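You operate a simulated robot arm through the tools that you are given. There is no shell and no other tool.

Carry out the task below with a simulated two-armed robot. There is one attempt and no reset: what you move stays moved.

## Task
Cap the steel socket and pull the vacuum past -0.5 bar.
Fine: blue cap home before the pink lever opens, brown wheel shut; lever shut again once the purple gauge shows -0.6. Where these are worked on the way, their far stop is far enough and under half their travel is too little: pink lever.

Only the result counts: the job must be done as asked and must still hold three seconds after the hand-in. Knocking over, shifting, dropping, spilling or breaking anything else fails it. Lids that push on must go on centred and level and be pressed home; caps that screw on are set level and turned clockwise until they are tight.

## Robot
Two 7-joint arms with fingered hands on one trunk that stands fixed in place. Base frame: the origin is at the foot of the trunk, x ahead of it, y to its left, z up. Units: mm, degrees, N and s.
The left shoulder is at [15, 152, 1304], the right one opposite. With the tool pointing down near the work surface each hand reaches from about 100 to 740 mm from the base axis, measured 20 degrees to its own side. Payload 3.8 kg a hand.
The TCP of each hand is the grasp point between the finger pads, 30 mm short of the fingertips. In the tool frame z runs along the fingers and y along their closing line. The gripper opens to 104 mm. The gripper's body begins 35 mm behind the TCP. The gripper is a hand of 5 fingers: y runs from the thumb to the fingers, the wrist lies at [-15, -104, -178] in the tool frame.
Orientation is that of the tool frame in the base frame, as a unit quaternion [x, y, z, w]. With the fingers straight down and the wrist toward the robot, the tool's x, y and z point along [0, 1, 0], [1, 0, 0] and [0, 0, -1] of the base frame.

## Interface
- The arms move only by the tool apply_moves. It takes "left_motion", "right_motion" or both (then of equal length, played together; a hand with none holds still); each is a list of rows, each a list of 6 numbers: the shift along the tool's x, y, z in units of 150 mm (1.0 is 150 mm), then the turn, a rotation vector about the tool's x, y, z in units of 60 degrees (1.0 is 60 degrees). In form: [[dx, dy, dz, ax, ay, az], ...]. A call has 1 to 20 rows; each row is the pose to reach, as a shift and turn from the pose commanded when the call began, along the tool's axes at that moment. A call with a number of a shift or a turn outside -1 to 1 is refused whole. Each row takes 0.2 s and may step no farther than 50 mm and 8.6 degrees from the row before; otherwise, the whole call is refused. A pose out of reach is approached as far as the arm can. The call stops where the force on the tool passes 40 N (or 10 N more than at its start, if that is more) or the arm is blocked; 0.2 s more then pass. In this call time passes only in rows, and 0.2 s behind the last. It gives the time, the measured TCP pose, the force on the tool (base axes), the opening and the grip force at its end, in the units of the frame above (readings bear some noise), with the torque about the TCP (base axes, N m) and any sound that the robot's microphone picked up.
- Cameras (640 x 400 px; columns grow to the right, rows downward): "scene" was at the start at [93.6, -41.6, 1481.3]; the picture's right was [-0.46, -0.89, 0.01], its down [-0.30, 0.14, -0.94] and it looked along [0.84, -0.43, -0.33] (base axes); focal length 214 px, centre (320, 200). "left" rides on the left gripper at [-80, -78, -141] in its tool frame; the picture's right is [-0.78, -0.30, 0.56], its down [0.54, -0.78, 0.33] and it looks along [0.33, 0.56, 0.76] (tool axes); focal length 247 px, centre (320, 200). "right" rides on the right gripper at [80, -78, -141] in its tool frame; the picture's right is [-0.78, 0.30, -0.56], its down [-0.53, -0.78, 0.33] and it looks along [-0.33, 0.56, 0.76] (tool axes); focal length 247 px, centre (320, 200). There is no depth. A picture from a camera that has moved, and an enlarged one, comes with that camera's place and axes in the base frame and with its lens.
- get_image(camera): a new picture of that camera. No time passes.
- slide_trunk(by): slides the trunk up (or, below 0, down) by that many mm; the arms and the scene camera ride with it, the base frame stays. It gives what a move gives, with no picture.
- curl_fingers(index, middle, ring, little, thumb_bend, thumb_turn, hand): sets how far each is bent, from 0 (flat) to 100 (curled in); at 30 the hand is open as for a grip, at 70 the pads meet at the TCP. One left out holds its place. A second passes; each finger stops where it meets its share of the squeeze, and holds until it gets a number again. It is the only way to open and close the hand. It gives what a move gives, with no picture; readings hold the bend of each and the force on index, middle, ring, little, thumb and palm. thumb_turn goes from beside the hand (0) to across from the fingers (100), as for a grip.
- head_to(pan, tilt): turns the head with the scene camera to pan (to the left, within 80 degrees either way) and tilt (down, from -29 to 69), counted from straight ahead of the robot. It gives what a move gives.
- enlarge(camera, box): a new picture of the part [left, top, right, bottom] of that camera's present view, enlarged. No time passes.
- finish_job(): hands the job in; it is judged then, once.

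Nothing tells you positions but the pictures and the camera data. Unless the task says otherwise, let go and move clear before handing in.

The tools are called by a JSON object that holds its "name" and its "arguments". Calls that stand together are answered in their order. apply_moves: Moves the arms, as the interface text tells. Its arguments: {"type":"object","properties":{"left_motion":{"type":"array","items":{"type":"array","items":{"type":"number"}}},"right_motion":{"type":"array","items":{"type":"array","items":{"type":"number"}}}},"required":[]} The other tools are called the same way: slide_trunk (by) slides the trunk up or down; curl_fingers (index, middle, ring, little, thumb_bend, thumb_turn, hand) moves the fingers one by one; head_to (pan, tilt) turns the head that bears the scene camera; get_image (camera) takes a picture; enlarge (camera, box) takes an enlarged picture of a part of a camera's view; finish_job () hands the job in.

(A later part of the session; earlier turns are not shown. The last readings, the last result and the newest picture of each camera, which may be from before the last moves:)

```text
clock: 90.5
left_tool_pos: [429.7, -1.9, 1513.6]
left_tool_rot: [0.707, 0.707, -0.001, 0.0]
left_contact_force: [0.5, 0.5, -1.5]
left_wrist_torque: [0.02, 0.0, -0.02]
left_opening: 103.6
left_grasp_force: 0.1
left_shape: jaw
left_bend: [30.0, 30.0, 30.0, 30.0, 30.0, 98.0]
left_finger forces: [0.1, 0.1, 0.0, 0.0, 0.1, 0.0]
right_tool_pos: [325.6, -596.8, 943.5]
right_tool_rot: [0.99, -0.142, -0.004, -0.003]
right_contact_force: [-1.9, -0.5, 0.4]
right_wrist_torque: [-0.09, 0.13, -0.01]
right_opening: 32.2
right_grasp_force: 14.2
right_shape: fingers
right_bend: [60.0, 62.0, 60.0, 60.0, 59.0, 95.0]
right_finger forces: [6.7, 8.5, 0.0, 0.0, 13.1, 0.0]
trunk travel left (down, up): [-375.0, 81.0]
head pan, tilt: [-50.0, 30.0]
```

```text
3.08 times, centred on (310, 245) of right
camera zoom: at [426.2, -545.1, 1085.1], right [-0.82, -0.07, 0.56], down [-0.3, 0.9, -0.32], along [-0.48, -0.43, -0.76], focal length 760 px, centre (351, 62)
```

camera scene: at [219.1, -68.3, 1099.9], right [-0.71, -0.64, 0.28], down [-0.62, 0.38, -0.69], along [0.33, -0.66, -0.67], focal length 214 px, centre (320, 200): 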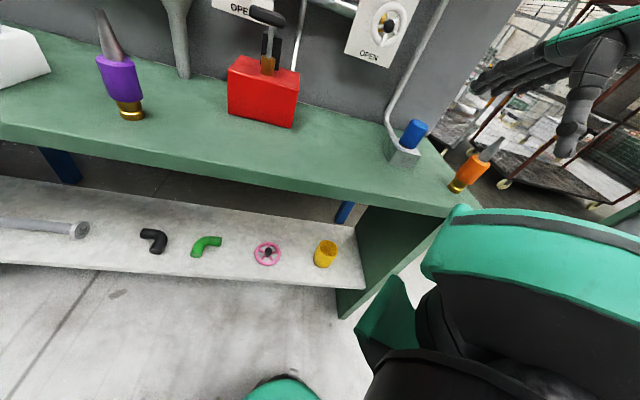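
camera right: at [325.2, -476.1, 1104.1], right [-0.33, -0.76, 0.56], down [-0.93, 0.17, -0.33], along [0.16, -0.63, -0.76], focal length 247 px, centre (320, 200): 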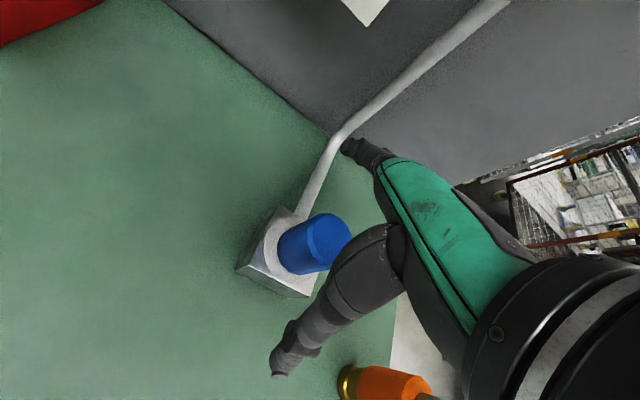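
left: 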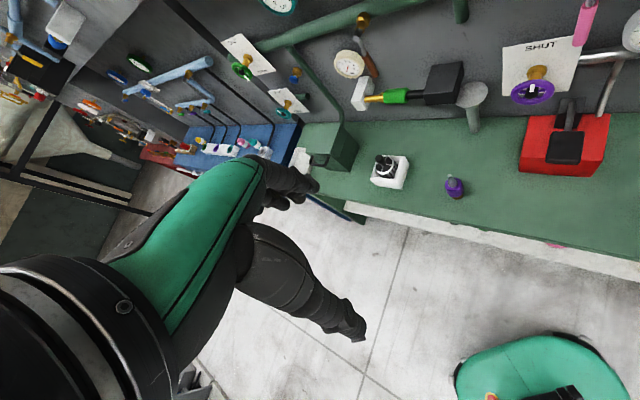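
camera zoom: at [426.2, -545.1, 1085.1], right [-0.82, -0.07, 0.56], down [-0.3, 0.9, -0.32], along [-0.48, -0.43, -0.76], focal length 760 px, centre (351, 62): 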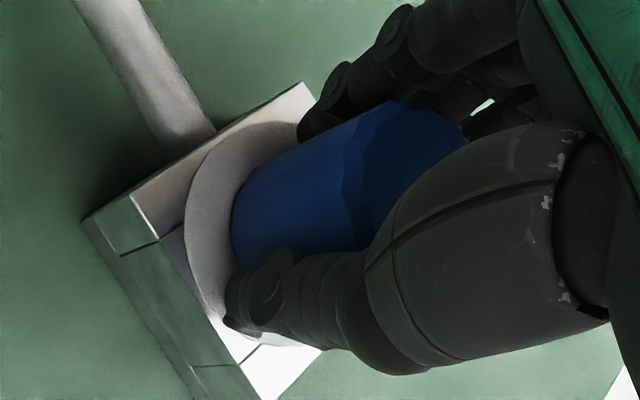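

Forces are nearly zero and the cap is centred (~1 mm) and upright. Releasing it now and rising.

{"name": "curl_fingers", "arguments": {"hand": "right", "index": 42, "middle": 42, "ring": 42, "little": 42, "thumb_bend": 42}}

{"name": "apply_moves", "arguments": {"right_motion": [[0, 0, -0.1, 0, 0, 0], [0, 0, -0.3, 0, 0, 0], [0, 0, -0.55, 0, 0, 0], [0, 0, -0.8, 0, 0, 0]]}}

{"name": "enlarge", "arguments": {"camera": "scene", "box": [344, 238, 370, 262]}}

{"name": "get_image", "arguments": {"camera": "right"}}

```text
clock: 91.5
left_tool_pos: [429.9, -1.8, 1514.6]
left_tool_rot: [0.706, 0.708, -0.001, 0.001]
left_contact_force: [0.1, -0.3, -1.4]
left_wrist_torque: [0.0, -0.02, 0.0]
left_opening: 103.7
left_grasp_force: 0.1
left_shape: jaw
left_bend: [30.0, 30.0, 30.0, 30.0, 30.0, 98.0]
left_finger forces: [0.0, 0.0, 0.1, 0.0, 0.0, 0.0]
right_tool_pos: [325.8, -599.2, 945.8]
right_tool_rot: [0.99, -0.142, -0.002, -0.001]
right_contact_force: [-0.3, 0.5, 0.5]
right_wrist_torque: [-0.01, 0.02, 0.0]
right_opening: 72.5
right_grasp_force: 0.0
right_shape: fingers
right_bend: [42.0, 42.0, 42.0, 42.0, 42.0, 97.0]
right_finger forces: [0.0, 0.0, 0.0, 0.0, 0.1, 0.0]
trunk travel left (down, up): [-375.0, 81.0]
head pan, tilt: [-50.0, 30.0]
```

```text
clock: 92.5
left_tool_pos: [430.1, -1.0, 1514.9]
left_tool_rot: [0.706, 0.708, -0.001, 0.0]
left_contact_force: [-0.4, -0.2, -0.8]
left_wrist_torque: [-0.02, 0.02, -0.01]
left_opening: 103.5
left_grasp_force: 0.0
left_shape: jaw
left_bend: [30.0, 30.0, 30.0, 30.0, 30.0, 98.0]
left_finger forces: [0.0, 0.0, 0.1, 0.0, 0.0, 0.0]
right_tool_pos: [326.0, -597.4, 1066.5]
right_tool_rot: [0.99, -0.144, -0.002, -0.001]
right_contact_force: [-0.3, 0.3, -0.3]
right_wrist_torque: [-0.01, -0.02, -0.02]
right_opening: 72.3
right_grasp_force: 0.0
right_shape: fingers
right_bend: [42.0, 42.0, 42.0, 42.0, 42.0, 97.0]
right_finger forces: [0.1, 0.1, 0.0, 0.0, 0.0, 0.0]
trunk travel left (down, up): [-375.0, 81.0]
head pan, tilt: [-50.0, 30.0]
```

```text
16.00 times, centred on (357, 250) of scene
camera zoom: at [68.0, -67.5, 1462.8], right [-0.77, -0.64, 0.01], down [-0.34, 0.38, -0.86], along [0.55, -0.66, -0.51], focal length 3432 px, centre (-272, -600)
```

zoom: 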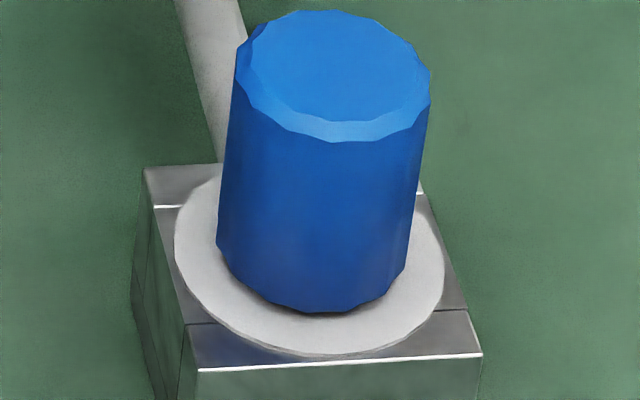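

```text
taken
camera right: at [426.5, -545.4, 1208.2], right [-0.83, -0.07, 0.56], down [-0.3, 0.9, -0.33], along [-0.48, -0.44, -0.76], focal length 247 px, centre (320, 200)
```

right: 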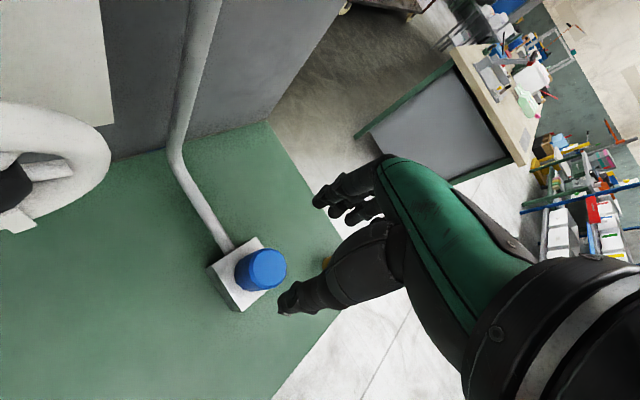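

The cap now stands centred and upright. Next, the brown wheel: I'll retreat from the bench and bring the right hand up, yawed to face the wall.

{"name": "apply_moves", "arguments": {"right_motion": [[0, 0, -0.2, 0, 0, -0.06], [-0.1, -0.05, -0.4, 0, 0, -0.18], [-0.25, -0.13, -0.6, 0, 0, -0.3], [-0.4, -0.22, -0.8, 0, 0, -0.42], [-0.587, -0.316, -1.0, 0, 0, -0.55]]}}

{"name": "apply_moves", "arguments": {"right_motion": [[0.0, -0.1, -0.2, 0, 0, -0.12], [0.0, -0.2, -0.4, 0, 0, -0.24], [0.0, -0.3, -0.6, 0, 0, -0.36], [0.0, -0.4, -0.7, 0, 0, -0.45]]}}

{"name": "get_image", "arguments": {"camera": "scene"}}

```text
clock: 93.7
left_tool_pos: [427.9, -1.2, 1514.8]
left_tool_rot: [0.706, 0.708, 0.0, 0.001]
left_contact_force: [-0.3, 0.5, 0.4]
left_wrist_torque: [-0.04, -0.01, -0.03]
left_opening: 103.9
left_grasp_force: 0.1
left_shape: jaw
left_bend: [30.0, 30.0, 30.0, 30.0, 30.0, 98.0]
left_finger forces: [0.1, 0.0, 0.1, 0.0, 0.0, 0.0]
right_tool_pos: [256.2, -529.5, 1215.5]
right_tool_rot: [0.989, 0.146, -0.002, -0.001]
right_contact_force: [-0.9, -0.3, 0.1]
right_wrist_torque: [0.01, 0.01, 0.03]
right_opening: 72.5
right_grasp_force: 0.1
right_shape: fingers
right_bend: [42.0, 42.0, 42.0, 42.0, 42.0, 97.0]
right_finger forces: [0.0, 0.0, 0.1, 0.0, 0.0, 0.0]
trunk travel left (down, up): [-375.0, 81.0]
head pan, tilt: [-50.0, 30.0]
```

```text
clock: 94.7
left_tool_pos: [430.9, -2.6, 1513.2]
left_tool_rot: [0.706, 0.708, -0.002, 0.0]
left_contact_force: [0.0, 0.3, 0.3]
left_wrist_torque: [0.02, 0.0, 0.0]
left_opening: 103.6
left_grasp_force: 0.1
left_shape: jaw
left_bend: [30.0, 30.0, 30.0, 30.0, 30.0, 98.0]
left_finger forces: [0.0, 0.1, 0.1, 0.0, 0.0, 0.0]
right_tool_pos: [239.4, -471.2, 1322.2]
right_tool_rot: [0.928, 0.373, -0.001, -0.002]
right_contact_force: [-0.2, 0.5, 0.4]
right_wrist_torque: [0.01, 0.0, -0.02]
right_opening: 72.6
right_grasp_force: 0.1
right_shape: fingers
right_bend: [42.0, 42.0, 42.0, 42.0, 42.0, 97.0]
right_finger forces: [0.1, 0.0, 0.1, 0.0, 0.0, 0.0]
trunk travel left (down, up): [-375.0, 81.0]
head pan, tilt: [-50.0, 30.0]
```

```text
taken
camera scene: at [68.5, -68.6, 1462.7], right [-0.77, -0.64, 0.01], down [-0.34, 0.38, -0.86], along [0.55, -0.66, -0.51], focal length 214 px, centre (320, 200)
```

scene: 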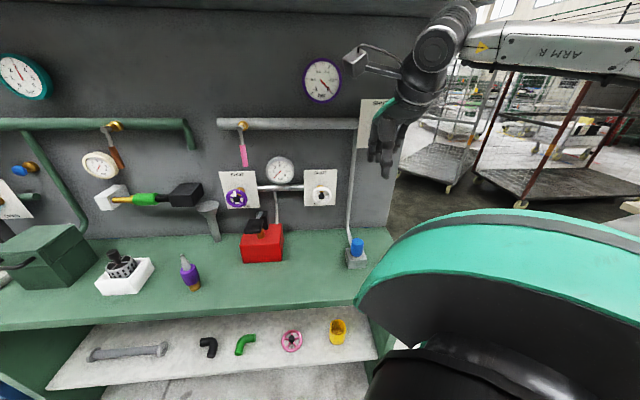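

{"name": "apply_moves", "arguments": {"right_motion": [[0, 0, 0, -0.125, 0, 0], [0, 0, 0, -0.25, 0, 0], [0, 0, 0, -0.375, 0, 0], [0, 0, 0, -0.5, 0, 0], [0, 0, 0, -0.625, 0, 0], [0, 0, 0, -0.75, 0, 0], [0, 0, 0, -0.875, 0, 0], [0, 0, 0, -1.0, 0, 0]]}}

{"name": "get_image", "arguments": {"camera": "scene"}}

{"name": "get_image", "arguments": {"camera": "right"}}

```text
clock: 96.7
left_tool_pos: [430.7, -3.4, 1514.4]
left_tool_rot: [0.706, 0.708, 0.0, 0.0]
left_contact_force: [-0.4, -0.7, -0.3]
left_wrist_torque: [0.01, -0.01, -0.04]
left_opening: 103.5
left_grasp_force: 0.1
left_shape: jaw
left_bend: [30.0, 30.0, 30.0, 30.0, 30.0, 98.0]
left_finger forces: [0.0, 0.1, 0.0, 0.0, 0.0, 0.0]
right_tool_pos: [299.3, -570.8, 1316.0]
right_tool_rot: [0.824, 0.358, 0.114, 0.425]
right_contact_force: [0.3, -0.1, -0.1]
right_wrist_torque: [0.0, 0.0, 0.02]
right_opening: 73.0
right_grasp_force: 0.0
right_shape: fingers
right_bend: [42.0, 42.0, 42.0, 42.0, 42.0, 98.0]
right_finger forces: [0.0, 0.0, 0.1, 0.1, 0.0, 0.0]
right hand out of reach, approached as far as the arm can: row 3, 4, 5, 6, 7, 8
trunk travel left (down, up): [-375.0, 81.0]
head pan, tilt: [-50.0, 30.0]
stopped in row 8 (right hand): the arm was blocked; the commanded pose is now the measured one
```

```text
taken
camera scene: at [69.0, -69.3, 1462.7], right [-0.77, -0.64, 0.01], down [-0.34, 0.38, -0.86], along [0.55, -0.66, -0.51], focal length 214 px, centre (320, 200)
```

scene: 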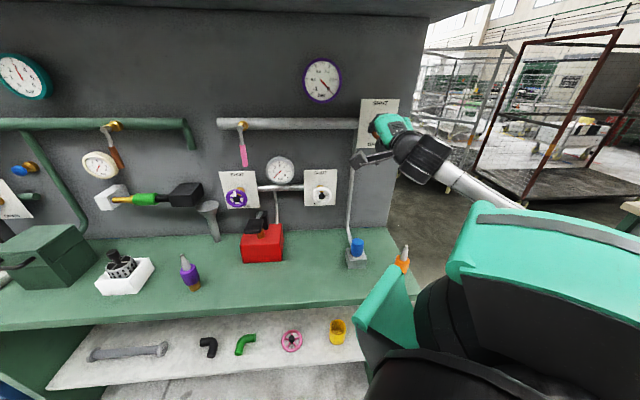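

```text
taken
camera right: at [250.1, -398.3, 1332.1], right [-0.69, -0.3, 0.66], down [-0.6, -0.28, -0.75], along [0.41, -0.91, 0.01], focal length 247 px, centre (320, 200)
```

right: 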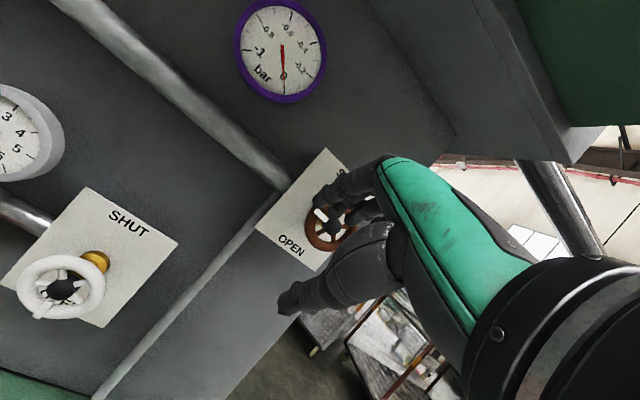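

The arm re-posed and now points toward the brown wheel. I'll continue pitching the hand level with the wall normal at a stand-off ~80 mm in front of the wheel.

{"name": "apply_moves", "arguments": {"right_motion": [[-0.07, 0.035, 0.05, -0.127, 0.012, 0.02], [-0.147, 0.07, 0.1, -0.255, 0.023, 0.04], [-0.22, 0.106, 0.15, -0.382, 0.035, 0.06], [-0.294, 0.142, 0.2, -0.51, 0.046, 0.08], [-0.367, 0.177, 0.25, -0.637, 0.058, 0.1]]}}

{"name": "get_image", "arguments": {"camera": "scene"}}

{"name": "get_image", "arguments": {"camera": "right"}}

```text
clock: 97.9
left_tool_pos: [427.3, 2.5, 1515.6]
left_tool_rot: [0.706, 0.708, 0.0, 0.002]
left_contact_force: [0.1, 0.3, 0.7]
left_wrist_torque: [-0.02, 0.01, 0.0]
left_opening: 103.7
left_grasp_force: 0.1
left_shape: jaw
left_bend: [30.0, 30.0, 30.0, 30.0, 30.0, 98.0]
left_finger forces: [0.1, 0.0, 0.0, 0.0, 0.1, 0.0]
right_tool_pos: [302.1, -692.7, 1388.3]
right_tool_rot: [0.648, 0.281, 0.272, 0.653]
right_contact_force: [-6.6, 9.9, -0.7]
right_wrist_torque: [0.48, 0.38, 0.07]
right_opening: 77.8
right_grasp_force: 5.8
right_shape: fingers
right_bend: [42.0, 42.0, 42.0, 42.0, 39.0, 96.0]
right_finger forces: [0.0, 0.1, 0.0, 0.0, 11.8, 0.0]
right hand out of reach, approached as far as the arm can: row 1, 2, 3, 4, 5
trunk travel left (down, up): [-375.0, 81.0]
head pan, tilt: [-50.0, 30.0]
```

```text
taken
camera scene: at [64.2, -63.5, 1463.2], right [-0.77, -0.64, 0.01], down [-0.34, 0.38, -0.86], along [0.55, -0.66, -0.51], focal length 214 px, centre (320, 200)
```

scene: 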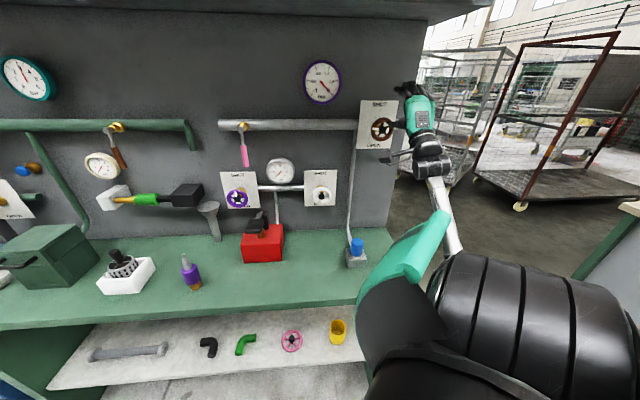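

```text
taken
camera right: at [256.9, -537.2, 1308.9], right [-0.94, -0.17, 0.31], down [-0.14, -0.62, -0.77], along [0.32, -0.76, 0.56], focal length 247 px, centre (320, 200)
```

right: 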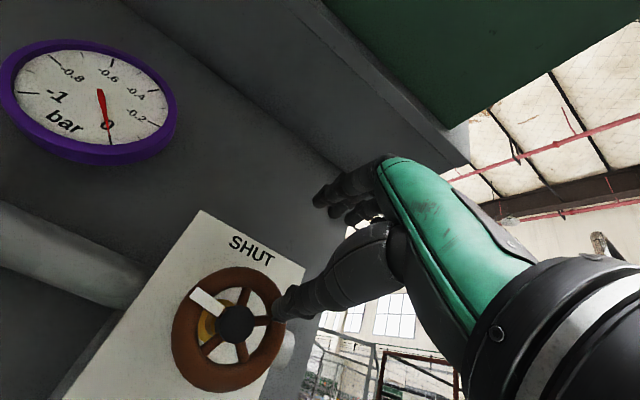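

The reach limit pushed the hand up-right so the thumb lightly touches the wheel. I'll back off upward and away first.

{"name": "apply_moves", "arguments": {"right_motion": [[0, 0.1, -0.05, 0, 0, 0], [0, 0.2, -0.07, 0, 0, 0], [0, 0.3, -0.07, 0, 0, 0]]}}

{"name": "get_image", "arguments": {"camera": "scene"}}

{"name": "get_image", "arguments": {"camera": "right"}}

```text
clock: 98.7
left_tool_pos: [431.7, -1.3, 1514.4]
left_tool_rot: [0.706, 0.708, 0.0, 0.001]
left_contact_force: [-0.6, 0.0, -0.1]
left_wrist_torque: [0.03, -0.03, 0.03]
left_opening: 103.6
left_grasp_force: 0.0
left_shape: jaw
left_bend: [30.0, 30.0, 30.0, 30.0, 30.0, 98.0]
left_finger forces: [0.0, 0.0, 0.0, 0.0, 0.0, 0.1]
right_tool_pos: [291.5, -692.7, 1428.9]
right_tool_rot: [0.652, 0.273, 0.27, 0.654]
right_contact_force: [-0.3, -0.6, 0.7]
right_wrist_torque: [0.0, -0.01, -0.02]
right_opening: 73.2
right_grasp_force: 0.0
right_shape: fingers
right_bend: [42.0, 42.0, 42.0, 42.0, 42.0, 97.0]
right_finger forces: [0.1, 0.0, 0.0, 0.0, 0.1, 0.1]
right hand out of reach, approached as far as the arm can: row 1, 2, 3
trunk travel left (down, up): [-375.0, 81.0]
head pan, tilt: [-50.0, 30.0]
```

```text
taken
camera scene: at [68.4, -68.0, 1462.8], right [-0.77, -0.64, 0.01], down [-0.34, 0.38, -0.86], along [0.55, -0.66, -0.51], focal length 214 px, centre (320, 200)
```

scene: 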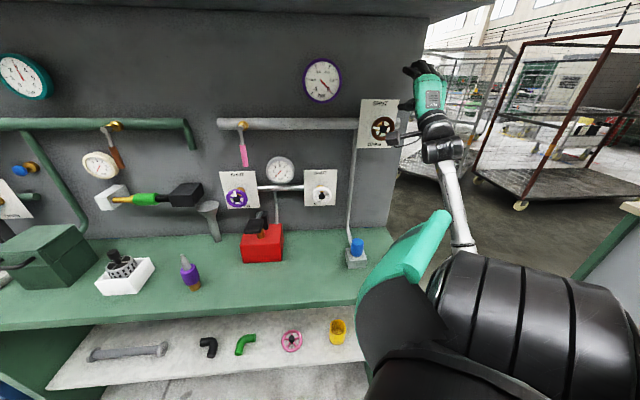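

```text
taken
camera right: at [249.0, -535.9, 1351.0], right [-0.94, -0.16, 0.3], down [-0.14, -0.62, -0.77], along [0.31, -0.77, 0.56], focal length 247 px, centre (320, 200)
```

right: 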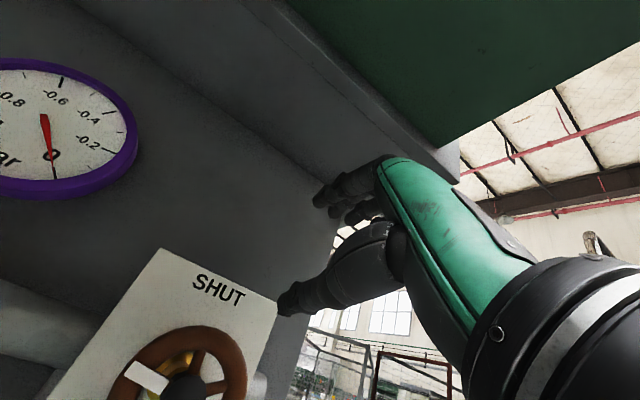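

The wrist is bumping its limits because I pitched up too close to the body. I'll retrace to the earlier pose, then re-approach with the wrist farther out.

{"name": "apply_moves", "arguments": {"right_motion": [[0.12, -0.1, -0.15, 0.1, 0, -0.02], [0.24, -0.22, -0.27, 0.22, -0.02, -0.04], [0.36, -0.37, -0.36, 0.35, -0.03, -0.06], [0.49, -0.56, -0.45, 0.49, -0.045, -0.08], [0.61, -0.753, -0.54, 0.63, -0.058, -0.1]]}}

{"name": "get_image", "arguments": {"camera": "scene"}}

```text
clock: 99.9
left_tool_pos: [429.7, -1.1, 1515.7]
left_tool_rot: [0.706, 0.708, -0.001, 0.002]
left_contact_force: [0.1, -0.2, 0.2]
left_wrist_torque: [-0.01, 0.0, -0.03]
left_opening: 103.4
left_grasp_force: 0.1
left_shape: jaw
left_bend: [30.0, 30.0, 30.0, 30.0, 30.0, 98.0]
left_finger forces: [0.1, 0.0, 0.0, 0.1, 0.0, 0.0]
right_tool_pos: [296.6, -571.6, 1318.8]
right_tool_rot: [0.822, 0.356, 0.115, 0.429]
right_contact_force: [0.3, -0.3, -0.4]
right_wrist_torque: [0.01, 0.0, -0.01]
right_opening: 73.2
right_grasp_force: 0.0
right_shape: fingers
right_bend: [42.0, 42.0, 42.0, 42.0, 42.0, 97.0]
right_finger forces: [0.0, 0.0, 0.0, 0.0, 0.0, 0.0]
trunk travel left (down, up): [-375.0, 81.0]
head pan, tilt: [-50.0, 30.0]
```

```text
taken
camera scene: at [67.0, -67.7, 1462.9], right [-0.77, -0.64, 0.01], down [-0.34, 0.38, -0.86], along [0.55, -0.66, -0.51], focal length 214 px, centre (320, 200)
```

scene: 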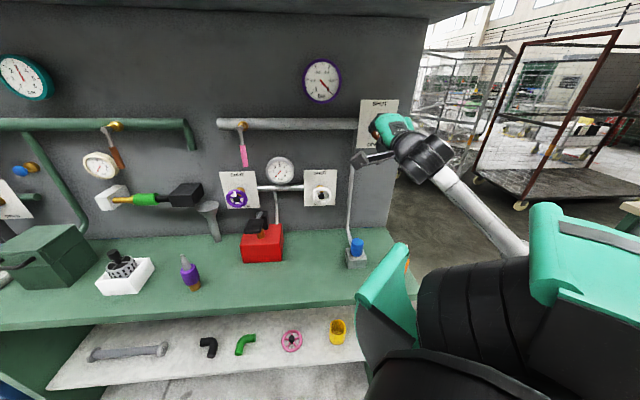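

{"name": "apply_moves", "arguments": {"right_motion": [[-0.05, 0.04, 0.05, -0.089, -0.028, -0.089], [-0.1, 0.08, 0.1, -0.177, -0.055, -0.178], [-0.15, 0.12, 0.15, -0.266, -0.083, -0.267], [-0.2, 0.16, 0.2, -0.355, -0.111, -0.355], [-0.25, 0.2, 0.25, -0.444, -0.139, -0.444], [-0.3, 0.24, 0.3, -0.532, -0.166, -0.533], [-0.353, 0.277, 0.353, -0.621, -0.194, -0.622]]}}

{"name": "get_image", "arguments": {"camera": "scene"}}

{"name": "get_image", "arguments": {"camera": "right"}}

```text
clock: 101.5
left_tool_pos: [430.4, -2.2, 1514.5]
left_tool_rot: [0.706, 0.708, 0.0, 0.0]
left_contact_force: [-0.2, -0.8, -0.8]
left_wrist_torque: [0.0, -0.01, 0.01]
left_opening: 103.6
left_grasp_force: 0.0
left_shape: jaw
left_bend: [30.0, 30.0, 30.0, 30.0, 30.0, 98.0]
left_finger forces: [0.1, 0.0, 0.0, 0.0, 0.1, 0.0]
right_tool_pos: [293.6, -666.4, 1343.4]
right_tool_rot: [0.499, 0.502, 0.003, 0.706]
right_contact_force: [-0.7, 0.8, -0.5]
right_wrist_torque: [0.03, 0.01, 0.02]
right_opening: 72.9
right_grasp_force: 0.1
right_shape: fingers
right_bend: [42.0, 42.0, 42.0, 42.0, 42.0, 97.0]
right_finger forces: [0.0, 0.0, 0.1, 0.0, 0.0, 0.0]
right hand out of reach, approached as far as the arm can: row 3, 4, 6, 7
trunk travel left (down, up): [-375.0, 81.0]
head pan, tilt: [-50.0, 30.0]
```

```text
taken
camera scene: at [68.2, -69.1, 1462.7], right [-0.77, -0.64, 0.01], down [-0.34, 0.38, -0.86], along [0.55, -0.66, -0.51], focal length 214 px, centre (320, 200)
```

scene: 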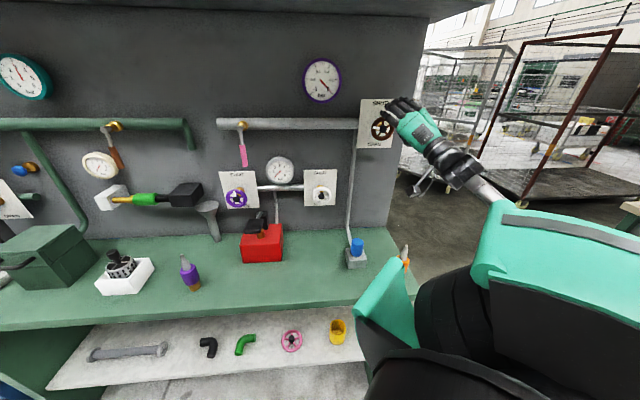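

```text
taken
camera right: at [194.6, -565.1, 1232.5], right [-0.63, 0.15, 0.76], down [-0.41, -0.89, -0.17], along [0.65, -0.42, 0.63], focal length 247 px, centre (320, 200)
```

right: 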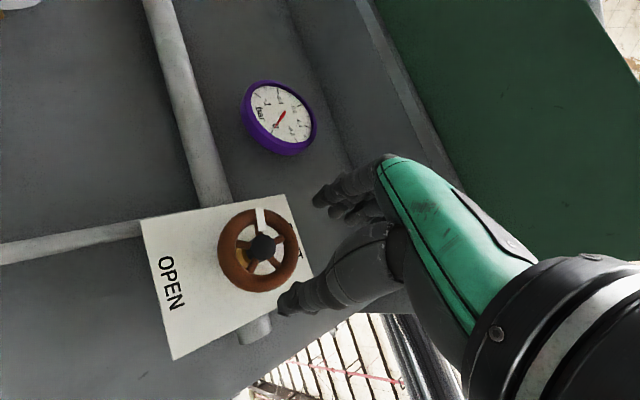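

Good: with the hand rolled ~45° this pose works (TCP ≈80 mm in front of the wheel, pointing along the wall normal). I'll open the hand wider and centre it on the hub.

{"name": "curl_fingers", "arguments": {"hand": "right", "index": 22, "middle": 22, "ring": 22, "little": 22, "thumb_bend": 22}}

{"name": "apply_moves", "arguments": {"right_motion": [[0.09, -0.02, 0, 0, 0, 0], [0.178, -0.045, 0, 0, 0, 0]]}}

{"name": "get_image", "arguments": {"camera": "right"}}

{"name": "enlarge", "arguments": {"camera": "scene", "box": [340, 70, 500, 190]}}

```text
clock: 102.5
left_tool_pos: [430.8, -2.5, 1514.0]
left_tool_rot: [0.707, 0.708, -0.001, 0.0]
left_contact_force: [0.3, -0.6, 0.4]
left_wrist_torque: [0.0, -0.03, -0.04]
left_opening: 103.3
left_grasp_force: 0.0
left_shape: jaw
left_bend: [30.0, 30.0, 30.0, 30.0, 30.0, 98.0]
left_finger forces: [0.0, 0.1, 0.0, 0.0, 0.1, 0.0]
right_tool_pos: [294.1, -665.4, 1343.7]
right_tool_rot: [0.499, 0.502, 0.002, 0.706]
right_contact_force: [0.1, 0.4, -0.3]
right_wrist_torque: [-0.01, 0.01, -0.01]
right_opening: 120.8
right_grasp_force: 0.1
right_shape: fingers
right_bend: [22.0, 22.0, 22.0, 22.0, 22.0, 97.0]
right_finger forces: [0.0, 0.0, 0.0, 0.2, 0.0, 0.1]
trunk travel left (down, up): [-375.0, 81.0]
head pan, tilt: [-50.0, 30.0]
```

```text
clock: 103.1
left_tool_pos: [431.4, -1.8, 1515.4]
left_tool_rot: [0.707, 0.707, -0.001, 0.002]
left_contact_force: [-0.4, -0.4, 0.6]
left_wrist_torque: [-0.02, -0.02, -0.01]
left_opening: 103.7
left_grasp_force: 0.0
left_shape: jaw
left_bend: [30.0, 30.0, 30.0, 30.0, 30.0, 98.0]
left_finger forces: [0.0, 0.0, 0.0, 0.0, 0.0, 0.1]
right_tool_pos: [289.9, -663.8, 1345.3]
right_tool_rot: [0.498, 0.501, 0.003, 0.707]
right_contact_force: [-0.4, 0.1, -0.7]
right_wrist_torque: [-0.01, 0.03, -0.03]
right_opening: 121.0
right_grasp_force: 0.0
right_shape: fingers
right_bend: [22.0, 22.0, 22.0, 22.0, 22.0, 97.0]
right_finger forces: [0.0, 0.0, 0.0, 0.1, 0.1, 0.1]
right hand out of reach, approached as far as the arm can: row 1, 2
trunk travel left (down, up): [-375.0, 81.0]
head pan, tilt: [-50.0, 30.0]
```

```text
taken
camera right: at [191.8, -562.4, 1233.7], right [-0.64, 0.15, 0.76], down [-0.42, -0.89, -0.17], along [0.65, -0.42, 0.63], focal length 247 px, centre (320, 200)
```

right: 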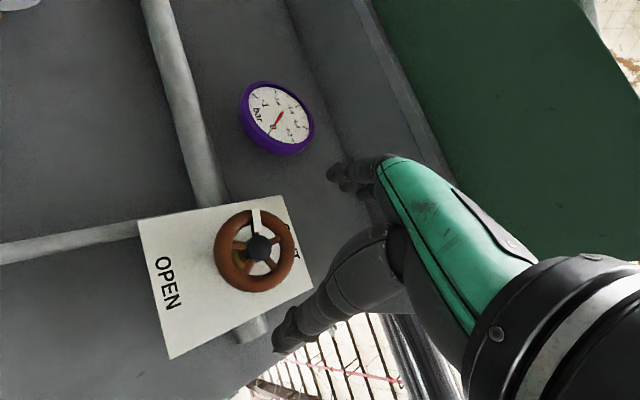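

```text
3.33 times, centred on (420, 130) of scene
camera zoom: at [68.2, -68.1, 1462.8], right [-0.77, -0.64, 0.01], down [-0.34, 0.38, -0.86], along [0.55, -0.66, -0.51], focal length 715 px, centre (-13, 433)
```

zoom: 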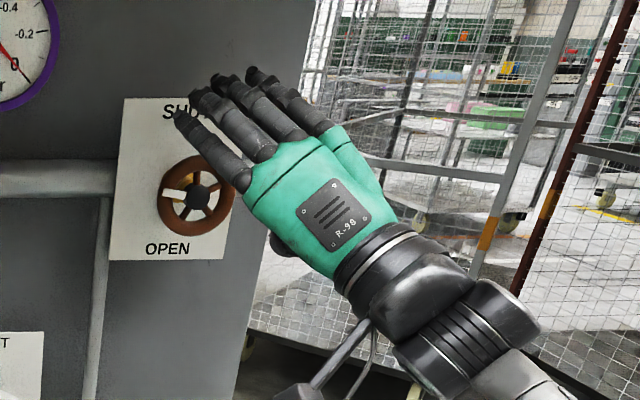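

The arm can't shift laterally here, but moving forward should free it; the open fingers clear the rim. Moving forward slowly with force monitoring.

{"name": "apply_moves", "arguments": {"right_motion": [[0, 0, 0.1, 0, 0, 0], [0, 0, 0.2, 0, 0, 0], [0, 0.0, 0.3, 0, 0, 0]]}}

{"name": "get_image", "arguments": {"camera": "right"}}

{"name": "enlarge", "arguments": {"camera": "scene", "box": [340, 70, 500, 190]}}

```text
clock: 103.9
left_tool_pos: [431.5, -2.1, 1514.7]
left_tool_rot: [0.707, 0.708, 0.0, 0.0]
left_contact_force: [-0.6, 0.3, 0.0]
left_wrist_torque: [0.02, 0.01, -0.02]
left_opening: 103.1
left_grasp_force: 0.0
left_shape: jaw
left_bend: [30.0, 30.0, 30.0, 30.0, 30.0, 98.0]
left_finger forces: [0.1, 0.0, 0.1, 0.0, 0.0, 0.0]
right_tool_pos: [318.3, -700.0, 1350.5]
right_tool_rot: [0.497, 0.502, 0.001, 0.708]
right_contact_force: [0.1, 0.5, 0.3]
right_wrist_torque: [-0.01, -0.01, 0.03]
right_opening: 120.7
right_grasp_force: 0.0
right_shape: fingers
right_bend: [22.0, 22.0, 22.0, 22.0, 22.0, 97.0]
right_finger forces: [0.0, 0.1, 0.1, 0.0, 0.0, 0.1]
right hand out of reach, approached as far as the arm can: row 1, 2, 3
trunk travel left (down, up): [-375.0, 81.0]
head pan, tilt: [-50.0, 30.0]
```

```text
taken
camera right: at [220.9, -599.2, 1239.3], right [-0.64, 0.15, 0.76], down [-0.42, -0.89, -0.17], along [0.65, -0.42, 0.63], focal length 247 px, centre (320, 200)
```

right: 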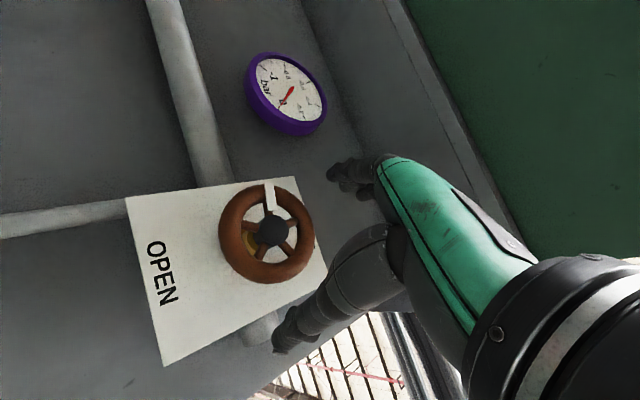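

```text
3.33 times, centred on (420, 130) of scene
camera zoom: at [68.8, -68.7, 1462.7], right [-0.77, -0.64, 0.01], down [-0.34, 0.38, -0.86], along [0.55, -0.66, -0.51], focal length 715 px, centre (-13, 433)
```

zoom: 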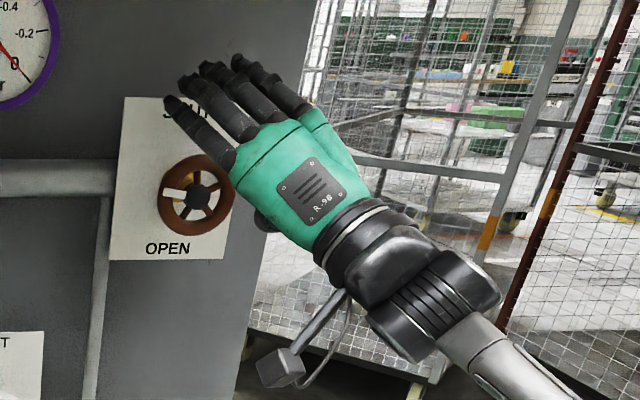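

{"name": "apply_moves", "arguments": {"right_motion": [[0.05, -0.015, 0, 0.08, 0.08, 0], [0.1, -0.03, 0, 0.16, 0.16, 0], [0.17, -0.045, 0, 0.236, 0.235, 0], [0.24, -0.066, 0, 0.236, 0.235, 0]]}}

{"name": "get_image", "arguments": {"camera": "right"}}

{"name": "enlarge", "arguments": {"camera": "scene", "box": [340, 70, 500, 190]}}

```text
clock: 104.9
left_tool_pos: [431.5, -2.8, 1513.3]
left_tool_rot: [0.706, 0.708, 0.0, 0.0]
left_contact_force: [0.1, 0.1, -0.8]
left_wrist_torque: [-0.02, -0.01, -0.03]
left_opening: 103.5
left_grasp_force: 0.1
left_shape: jaw
left_bend: [30.0, 30.0, 30.0, 30.0, 30.0, 98.0]
left_finger forces: [0.0, 0.1, 0.0, 0.1, 0.0, 0.1]
right_tool_pos: [331.3, -687.6, 1318.8]
right_tool_rot: [0.578, 0.576, -0.001, 0.578]
right_contact_force: [0.8, 1.0, 0.1]
right_wrist_torque: [-0.02, 0.0, 0.0]
right_opening: 121.1
right_grasp_force: 0.0
right_shape: fingers
right_bend: [22.0, 22.0, 22.0, 22.0, 22.0, 97.0]
right_finger forces: [0.1, 0.0, 0.0, 0.0, 0.0, 0.0]
trunk travel left (down, up): [-375.0, 81.0]
head pan, tilt: [-50.0, 30.0]
```

```text
taken
camera right: at [213.5, -563.7, 1260.4], right [-0.43, -0.05, 0.9], down [-0.48, -0.84, -0.27], along [0.77, -0.55, 0.34], focal length 247 px, centre (320, 200)
```

right: 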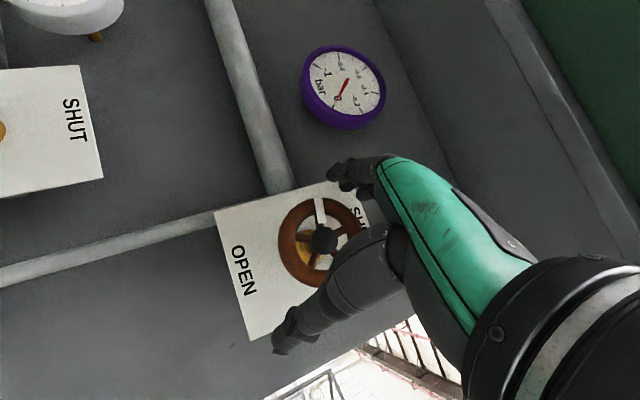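

```text
3.33 times, centred on (420, 130) of scene
camera zoom: at [68.6, -68.6, 1462.7], right [-0.77, -0.64, 0.01], down [-0.34, 0.38, -0.86], along [0.55, -0.66, -0.51], focal length 715 px, centre (-13, 433)
```

zoom: 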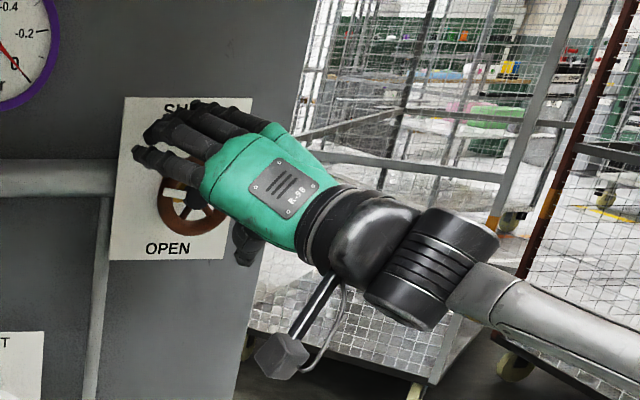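

Now fully reachable and straddling the wheel (20° pitched). I'll move the last ~20 mm in so the rim sits between thumb and fingers.

{"name": "apply_moves", "arguments": {"right_motion": [[-0.018, 0.024, 0.06, 0, 0, 0], [-0.037, 0.049, 0.12, 0, 0, 0]]}}

{"name": "get_image", "arguments": {"camera": "right"}}

{"name": "enlarge", "arguments": {"camera": "scene", "box": [350, 85, 430, 165]}}

```text
clock: 105.5
left_tool_pos: [431.6, -2.1, 1514.5]
left_tool_rot: [0.707, 0.707, 0.0, 0.0]
left_contact_force: [-0.2, -0.6, -0.3]
left_wrist_torque: [-0.02, -0.01, -0.04]
left_opening: 103.6
left_grasp_force: 0.1
left_shape: jaw
left_bend: [30.0, 30.0, 30.0, 30.0, 30.0, 98.0]
left_finger forces: [0.0, 0.0, 0.0, 0.1, 0.0, 0.0]
right_tool_pos: [347.7, -701.5, 1320.5]
right_tool_rot: [0.578, 0.577, -0.002, 0.578]
right_contact_force: [-0.4, -0.4, 0.4]
right_wrist_torque: [0.01, -0.02, -0.01]
right_opening: 121.0
right_grasp_force: 0.0
right_shape: fingers
right_bend: [22.0, 22.0, 22.0, 22.0, 22.0, 97.0]
right_finger forces: [0.0, 0.0, 0.1, 0.0, 0.1, 0.0]
trunk travel left (down, up): [-375.0, 81.0]
head pan, tilt: [-50.0, 30.0]
```

```text
taken
camera right: at [229.1, -579.2, 1263.4], right [-0.43, -0.04, 0.9], down [-0.48, -0.84, -0.27], along [0.77, -0.55, 0.34], focal length 247 px, centre (320, 200)
```

right: 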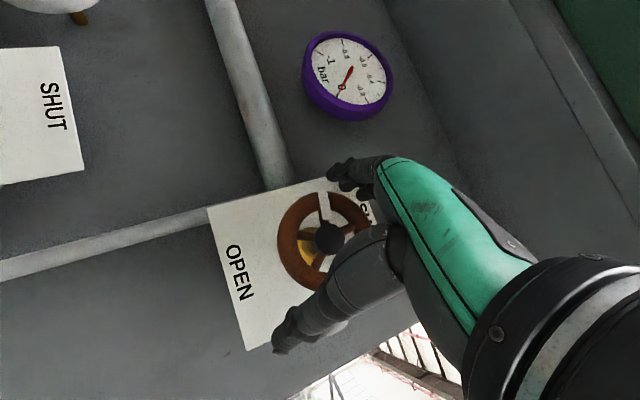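

```text
5.00 times, centred on (390, 125) of scene
camera zoom: at [69.1, -68.8, 1462.7], right [-0.77, -0.64, 0.01], down [-0.34, 0.38, -0.86], along [0.55, -0.66, -0.51], focal length 1072 px, centre (-30, 575)
```

zoom: 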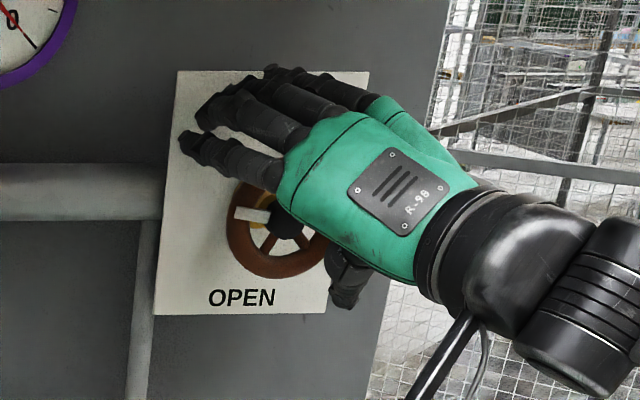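

The wheel sits centred between thumb (lower right) and fingers (upper left). Closing thumb, index and middle on the rim.

{"name": "curl_fingers", "arguments": {"hand": "right", "index": 60, "middle": 60, "thumb_bend": 60}}

{"name": "get_image", "arguments": {"camera": "right"}}

{"name": "enlarge", "arguments": {"camera": "scene", "box": [350, 85, 430, 165]}}

```text
clock: 106.5
left_tool_pos: [429.8, -2.9, 1513.9]
left_tool_rot: [0.707, 0.708, -0.001, 0.0]
left_contact_force: [-0.1, -1.0, 0.4]
left_wrist_torque: [-0.01, 0.05, -0.01]
left_opening: 103.7
left_grasp_force: 0.1
left_shape: jaw
left_bend: [30.0, 30.0, 30.0, 30.0, 30.0, 98.0]
left_finger forces: [0.1, 0.0, 0.0, 0.0, 0.0, 0.0]
right_tool_pos: [345.9, -703.1, 1321.3]
right_tool_rot: [0.578, 0.577, -0.002, 0.578]
right_contact_force: [-2.0, -1.0, -0.3]
right_wrist_torque: [-0.03, 0.0, 0.03]
right_opening: 70.4
right_grasp_force: 17.0
right_shape: fingers
right_bend: [39.0, 58.0, 22.0, 22.0, 48.0, 97.0]
right_finger forces: [13.8, 2.2, 0.0, 0.0, 18.4, 0.0]
trunk travel left (down, up): [-375.0, 81.0]
head pan, tilt: [-50.0, 30.0]
```

```text
taken
camera right: at [227.6, -579.5, 1263.7], right [-0.43, -0.04, 0.9], down [-0.48, -0.84, -0.27], along [0.77, -0.55, 0.34], focal length 247 px, centre (320, 200)
```

right: 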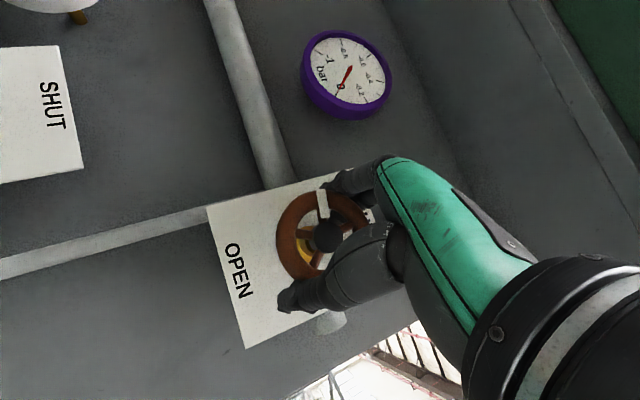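

```text
5.00 times, centred on (390, 125) of scene
camera zoom: at [67.7, -68.9, 1462.7], right [-0.77, -0.64, 0.01], down [-0.34, 0.38, -0.86], along [0.55, -0.66, -0.51], focal length 1072 px, centre (-30, 575)
```

zoom: 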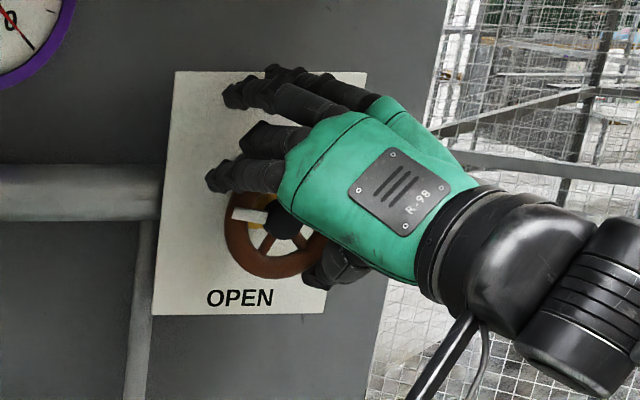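

Gripped (index and thumb ~15 N). Turning clockwise about the wheel's axis in small steps.

{"name": "apply_moves", "arguments": {"right_motion": [[0, 0, 0, -0.031, 0.0316, 0.1257], [0, 0, 0, -0.062, 0.063, 0.2514], [0, 0, 0, -0.093, 0.095, 0.377]]}}

{"name": "get_image", "arguments": {"camera": "right"}}

{"name": "enlarge", "arguments": {"camera": "scene", "box": [350, 85, 430, 165]}}

```text
clock: 107.3
left_tool_pos: [430.2, -3.3, 1514.3]
left_tool_rot: [0.706, 0.708, 0.0, 0.0]
left_contact_force: [0.6, 0.1, 0.1]
left_wrist_torque: [-0.02, 0.0, -0.01]
left_opening: 103.5
left_grasp_force: 0.2
left_shape: jaw
left_bend: [30.0, 30.0, 30.0, 30.0, 30.0, 98.0]
left_finger forces: [0.0, 0.0, 0.1, 0.1, 0.0, 0.0]
right_tool_pos: [344.8, -703.6, 1320.2]
right_tool_rot: [0.651, 0.479, 0.169, 0.565]
right_contact_force: [-2.8, -1.8, -5.7]
right_wrist_torque: [-0.03, 0.05, 0.01]
right_opening: 70.2
right_grasp_force: 17.2
right_shape: fingers
right_bend: [39.0, 58.0, 22.0, 22.0, 48.0, 97.0]
right_finger forces: [11.6, 2.0, 0.1, 0.0, 20.6, 0.0]
trunk travel left (down, up): [-375.0, 81.0]
head pan, tilt: [-50.0, 30.0]
```

```text
taken
camera right: at [244.1, -562.9, 1269.0], right [-0.67, -0.28, 0.69], down [-0.34, -0.7, -0.63], along [0.66, -0.65, 0.37], focal length 247 px, centre (320, 200)
```

right: 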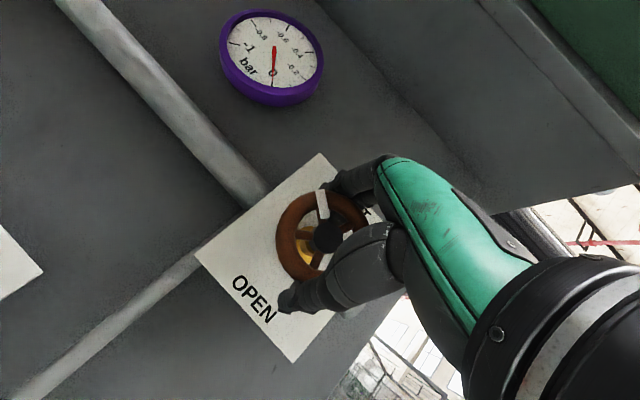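

```text
5.00 times, centred on (390, 125) of scene
camera zoom: at [68.0, -69.9, 1462.6], right [-0.77, -0.64, 0.01], down [-0.34, 0.38, -0.86], along [0.55, -0.66, -0.51], focal length 1072 px, centre (-30, 575)
```

zoom: 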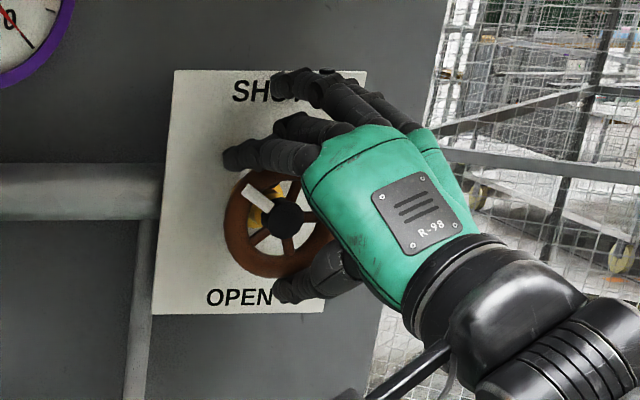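

The pointer follows (about 25° turned). Continuing clockwise.

{"name": "apply_moves", "arguments": {"right_motion": [[0, 0, 0, -0.031, 0.0316, 0.1257], [0, 0, 0, -0.062, 0.063, 0.2514], [0, 0, 0, -0.093, 0.095, 0.377], [0, 0, 0, -0.124, 0.126, 0.503]]}}

{"name": "enlarge", "arguments": {"camera": "scene", "box": [350, 85, 430, 165]}}

```text
clock: 108.3
left_tool_pos: [432.2, -2.3, 1513.9]
left_tool_rot: [0.707, 0.708, 0.0, 0.0]
left_contact_force: [-0.3, 0.2, -0.5]
left_wrist_torque: [-0.01, -0.02, 0.02]
left_opening: 103.7
left_grasp_force: 0.1
left_shape: jaw
left_bend: [30.0, 30.0, 30.0, 30.0, 30.0, 98.0]
left_finger forces: [0.0, 0.0, 0.0, 0.0, 0.0, 0.0]
right_tool_pos: [345.5, -700.9, 1320.9]
right_tool_rot: [0.704, 0.317, 0.381, 0.509]
right_contact_force: [-1.6, -1.3, -10.5]
right_wrist_torque: [-0.1, 0.04, 0.0]
right_opening: 69.9
right_grasp_force: 16.4
right_shape: fingers
right_bend: [41.0, 58.0, 22.0, 22.0, 48.0, 98.0]
right_finger forces: [10.2, 1.5, 0.1, 0.0, 22.0, 0.0]
trunk travel left (down, up): [-375.0, 81.0]
head pan, tilt: [-50.0, 30.0]
```

```text
5.00 times, centred on (390, 125) of scene
camera zoom: at [69.2, -70.1, 1462.5], right [-0.77, -0.64, 0.01], down [-0.34, 0.38, -0.86], along [0.55, -0.66, -0.51], focal length 1072 px, centre (-30, 575)
```

zoom: 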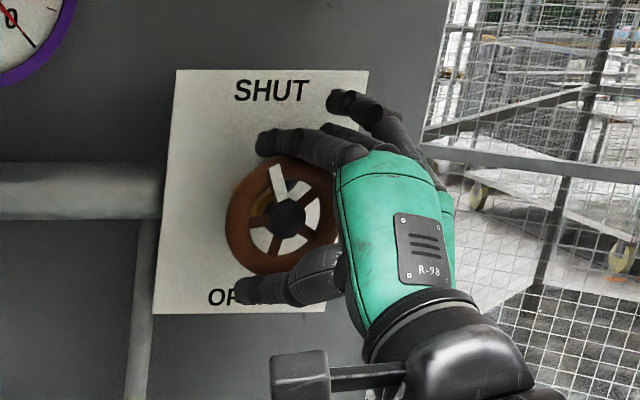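

Pointer is ~15° short of straight up (SHUT). Turning a bit more until it hits the stop.

{"name": "apply_moves", "arguments": {"right_motion": [[0, 0.01, 0, -0.031, 0.0316, 0.1257], [0, 0.01, 0, -0.062, 0.063, 0.2514], [0, 0.01, 0, -0.093, 0.095, 0.377]]}}

{"name": "enlarge", "arguments": {"camera": "scene", "box": [350, 85, 430, 165]}}

```text
clock: 109.1
left_tool_pos: [426.9, -8.8, 1515.4]
left_tool_rot: [0.708, 0.706, 0.002, 0.001]
left_contact_force: [0.5, 0.0, 0.6]
left_wrist_torque: [0.02, -0.03, 0.0]
left_opening: 103.5
left_grasp_force: 0.2
left_shape: jaw
left_bend: [30.0, 30.0, 30.0, 30.0, 30.0, 98.0]
left_finger forces: [0.0, 0.0, 0.1, 0.0, 0.0, 0.1]
right_tool_pos: [312.9, -733.7, 1334.6]
right_tool_rot: [0.706, 0.185, 0.523, 0.439]
right_contact_force: [-19.8, -0.5, -16.1]
right_wrist_torque: [-0.31, 0.76, 0.37]
right_opening: 56.5
right_grasp_force: 10.7
right_shape: fingers
right_bend: [50.0, 60.0, 22.0, 22.0, 50.0, 100.0]
right_finger forces: [0.0, 0.1, 0.0, 0.1, 21.4, 0.0]
right hand out of reach, approached as far as the arm can: row 2, 3
trunk travel left (down, up): [-375.0, 81.0]
head pan, tilt: [-50.0, 30.0]
```

```text
5.00 times, centred on (390, 125) of scene
camera zoom: at [63.6, -72.6, 1462.8], right [-0.77, -0.64, 0.01], down [-0.33, 0.39, -0.86], along [0.55, -0.66, -0.51], focal length 1072 px, centre (-30, 575)
```

zoom: 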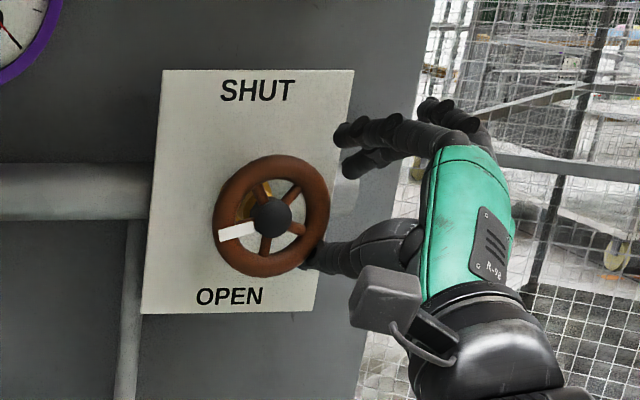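

The arm ran out of reach and slipped off, dragging the wheel back. I'll back the hand away to the right, then redo the turn in two shorter strokes.

{"name": "apply_moves", "arguments": {"right_motion": [[-0.1, 0.07, -0.06, 0, 0, 0], [-0.208, 0.14, -0.12, 0, 0, 0], [-0.25, 0.17, -0.2, 0, 0, 0]]}}

{"name": "get_image", "arguments": {"camera": "scene"}}

{"name": "get_image", "arguments": {"camera": "right"}}

```text
clock: 109.9
left_tool_pos: [427.2, -4.1, 1516.2]
left_tool_rot: [0.707, 0.708, 0.0, 0.001]
left_contact_force: [-0.2, 0.1, 0.5]
left_wrist_torque: [0.03, -0.04, 0.01]
left_opening: 103.8
left_grasp_force: 0.1
left_shape: jaw
left_bend: [30.0, 30.0, 30.0, 30.0, 30.0, 98.0]
left_finger forces: [0.1, 0.0, 0.0, 0.0, 0.0, 0.0]
right_tool_pos: [272.0, -755.6, 1334.9]
right_tool_rot: [0.704, 0.18, 0.526, 0.442]
right_contact_force: [-0.1, 0.0, -0.2]
right_wrist_torque: [-0.02, 0.04, -0.04]
right_opening: 35.9
right_grasp_force: 0.1
right_shape: fingers
right_bend: [50.0, 60.0, 22.0, 22.0, 60.0, 98.0]
right_finger forces: [0.0, 0.1, 0.0, 0.0, 0.1, 0.0]
trunk travel left (down, up): [-375.0, 81.0]
head pan, tilt: [-50.0, 30.0]
```

```text
taken
camera scene: at [64.3, -69.8, 1462.9], right [-0.77, -0.64, 0.01], down [-0.34, 0.38, -0.86], along [0.55, -0.66, -0.51], focal length 214 px, centre (320, 200)
```

scene: 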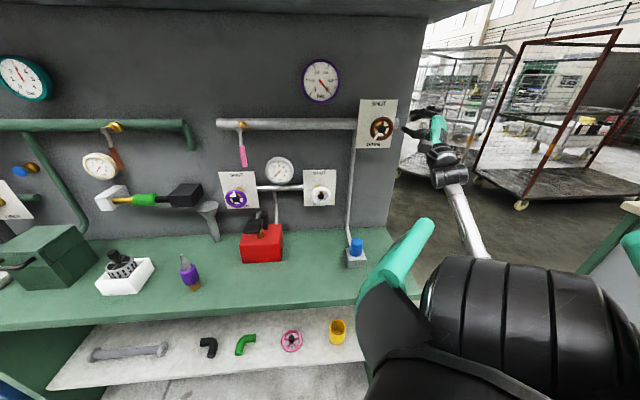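

```text
taken
camera right: at [193.6, -593.2, 1327.7], right [-0.86, -0.48, -0.18], down [0.26, -0.11, -0.96], along [0.44, -0.87, 0.21], focal length 247 px, centre (320, 200)
```

right: 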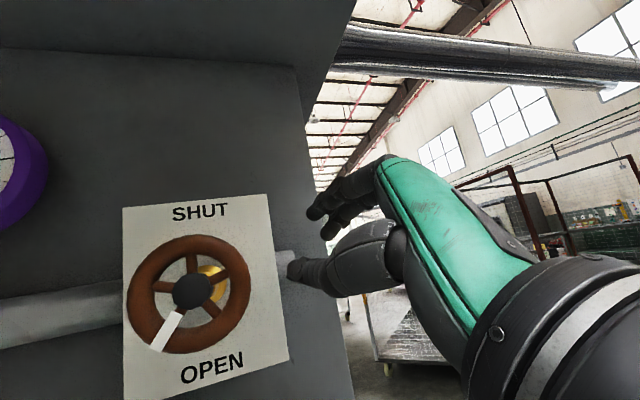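

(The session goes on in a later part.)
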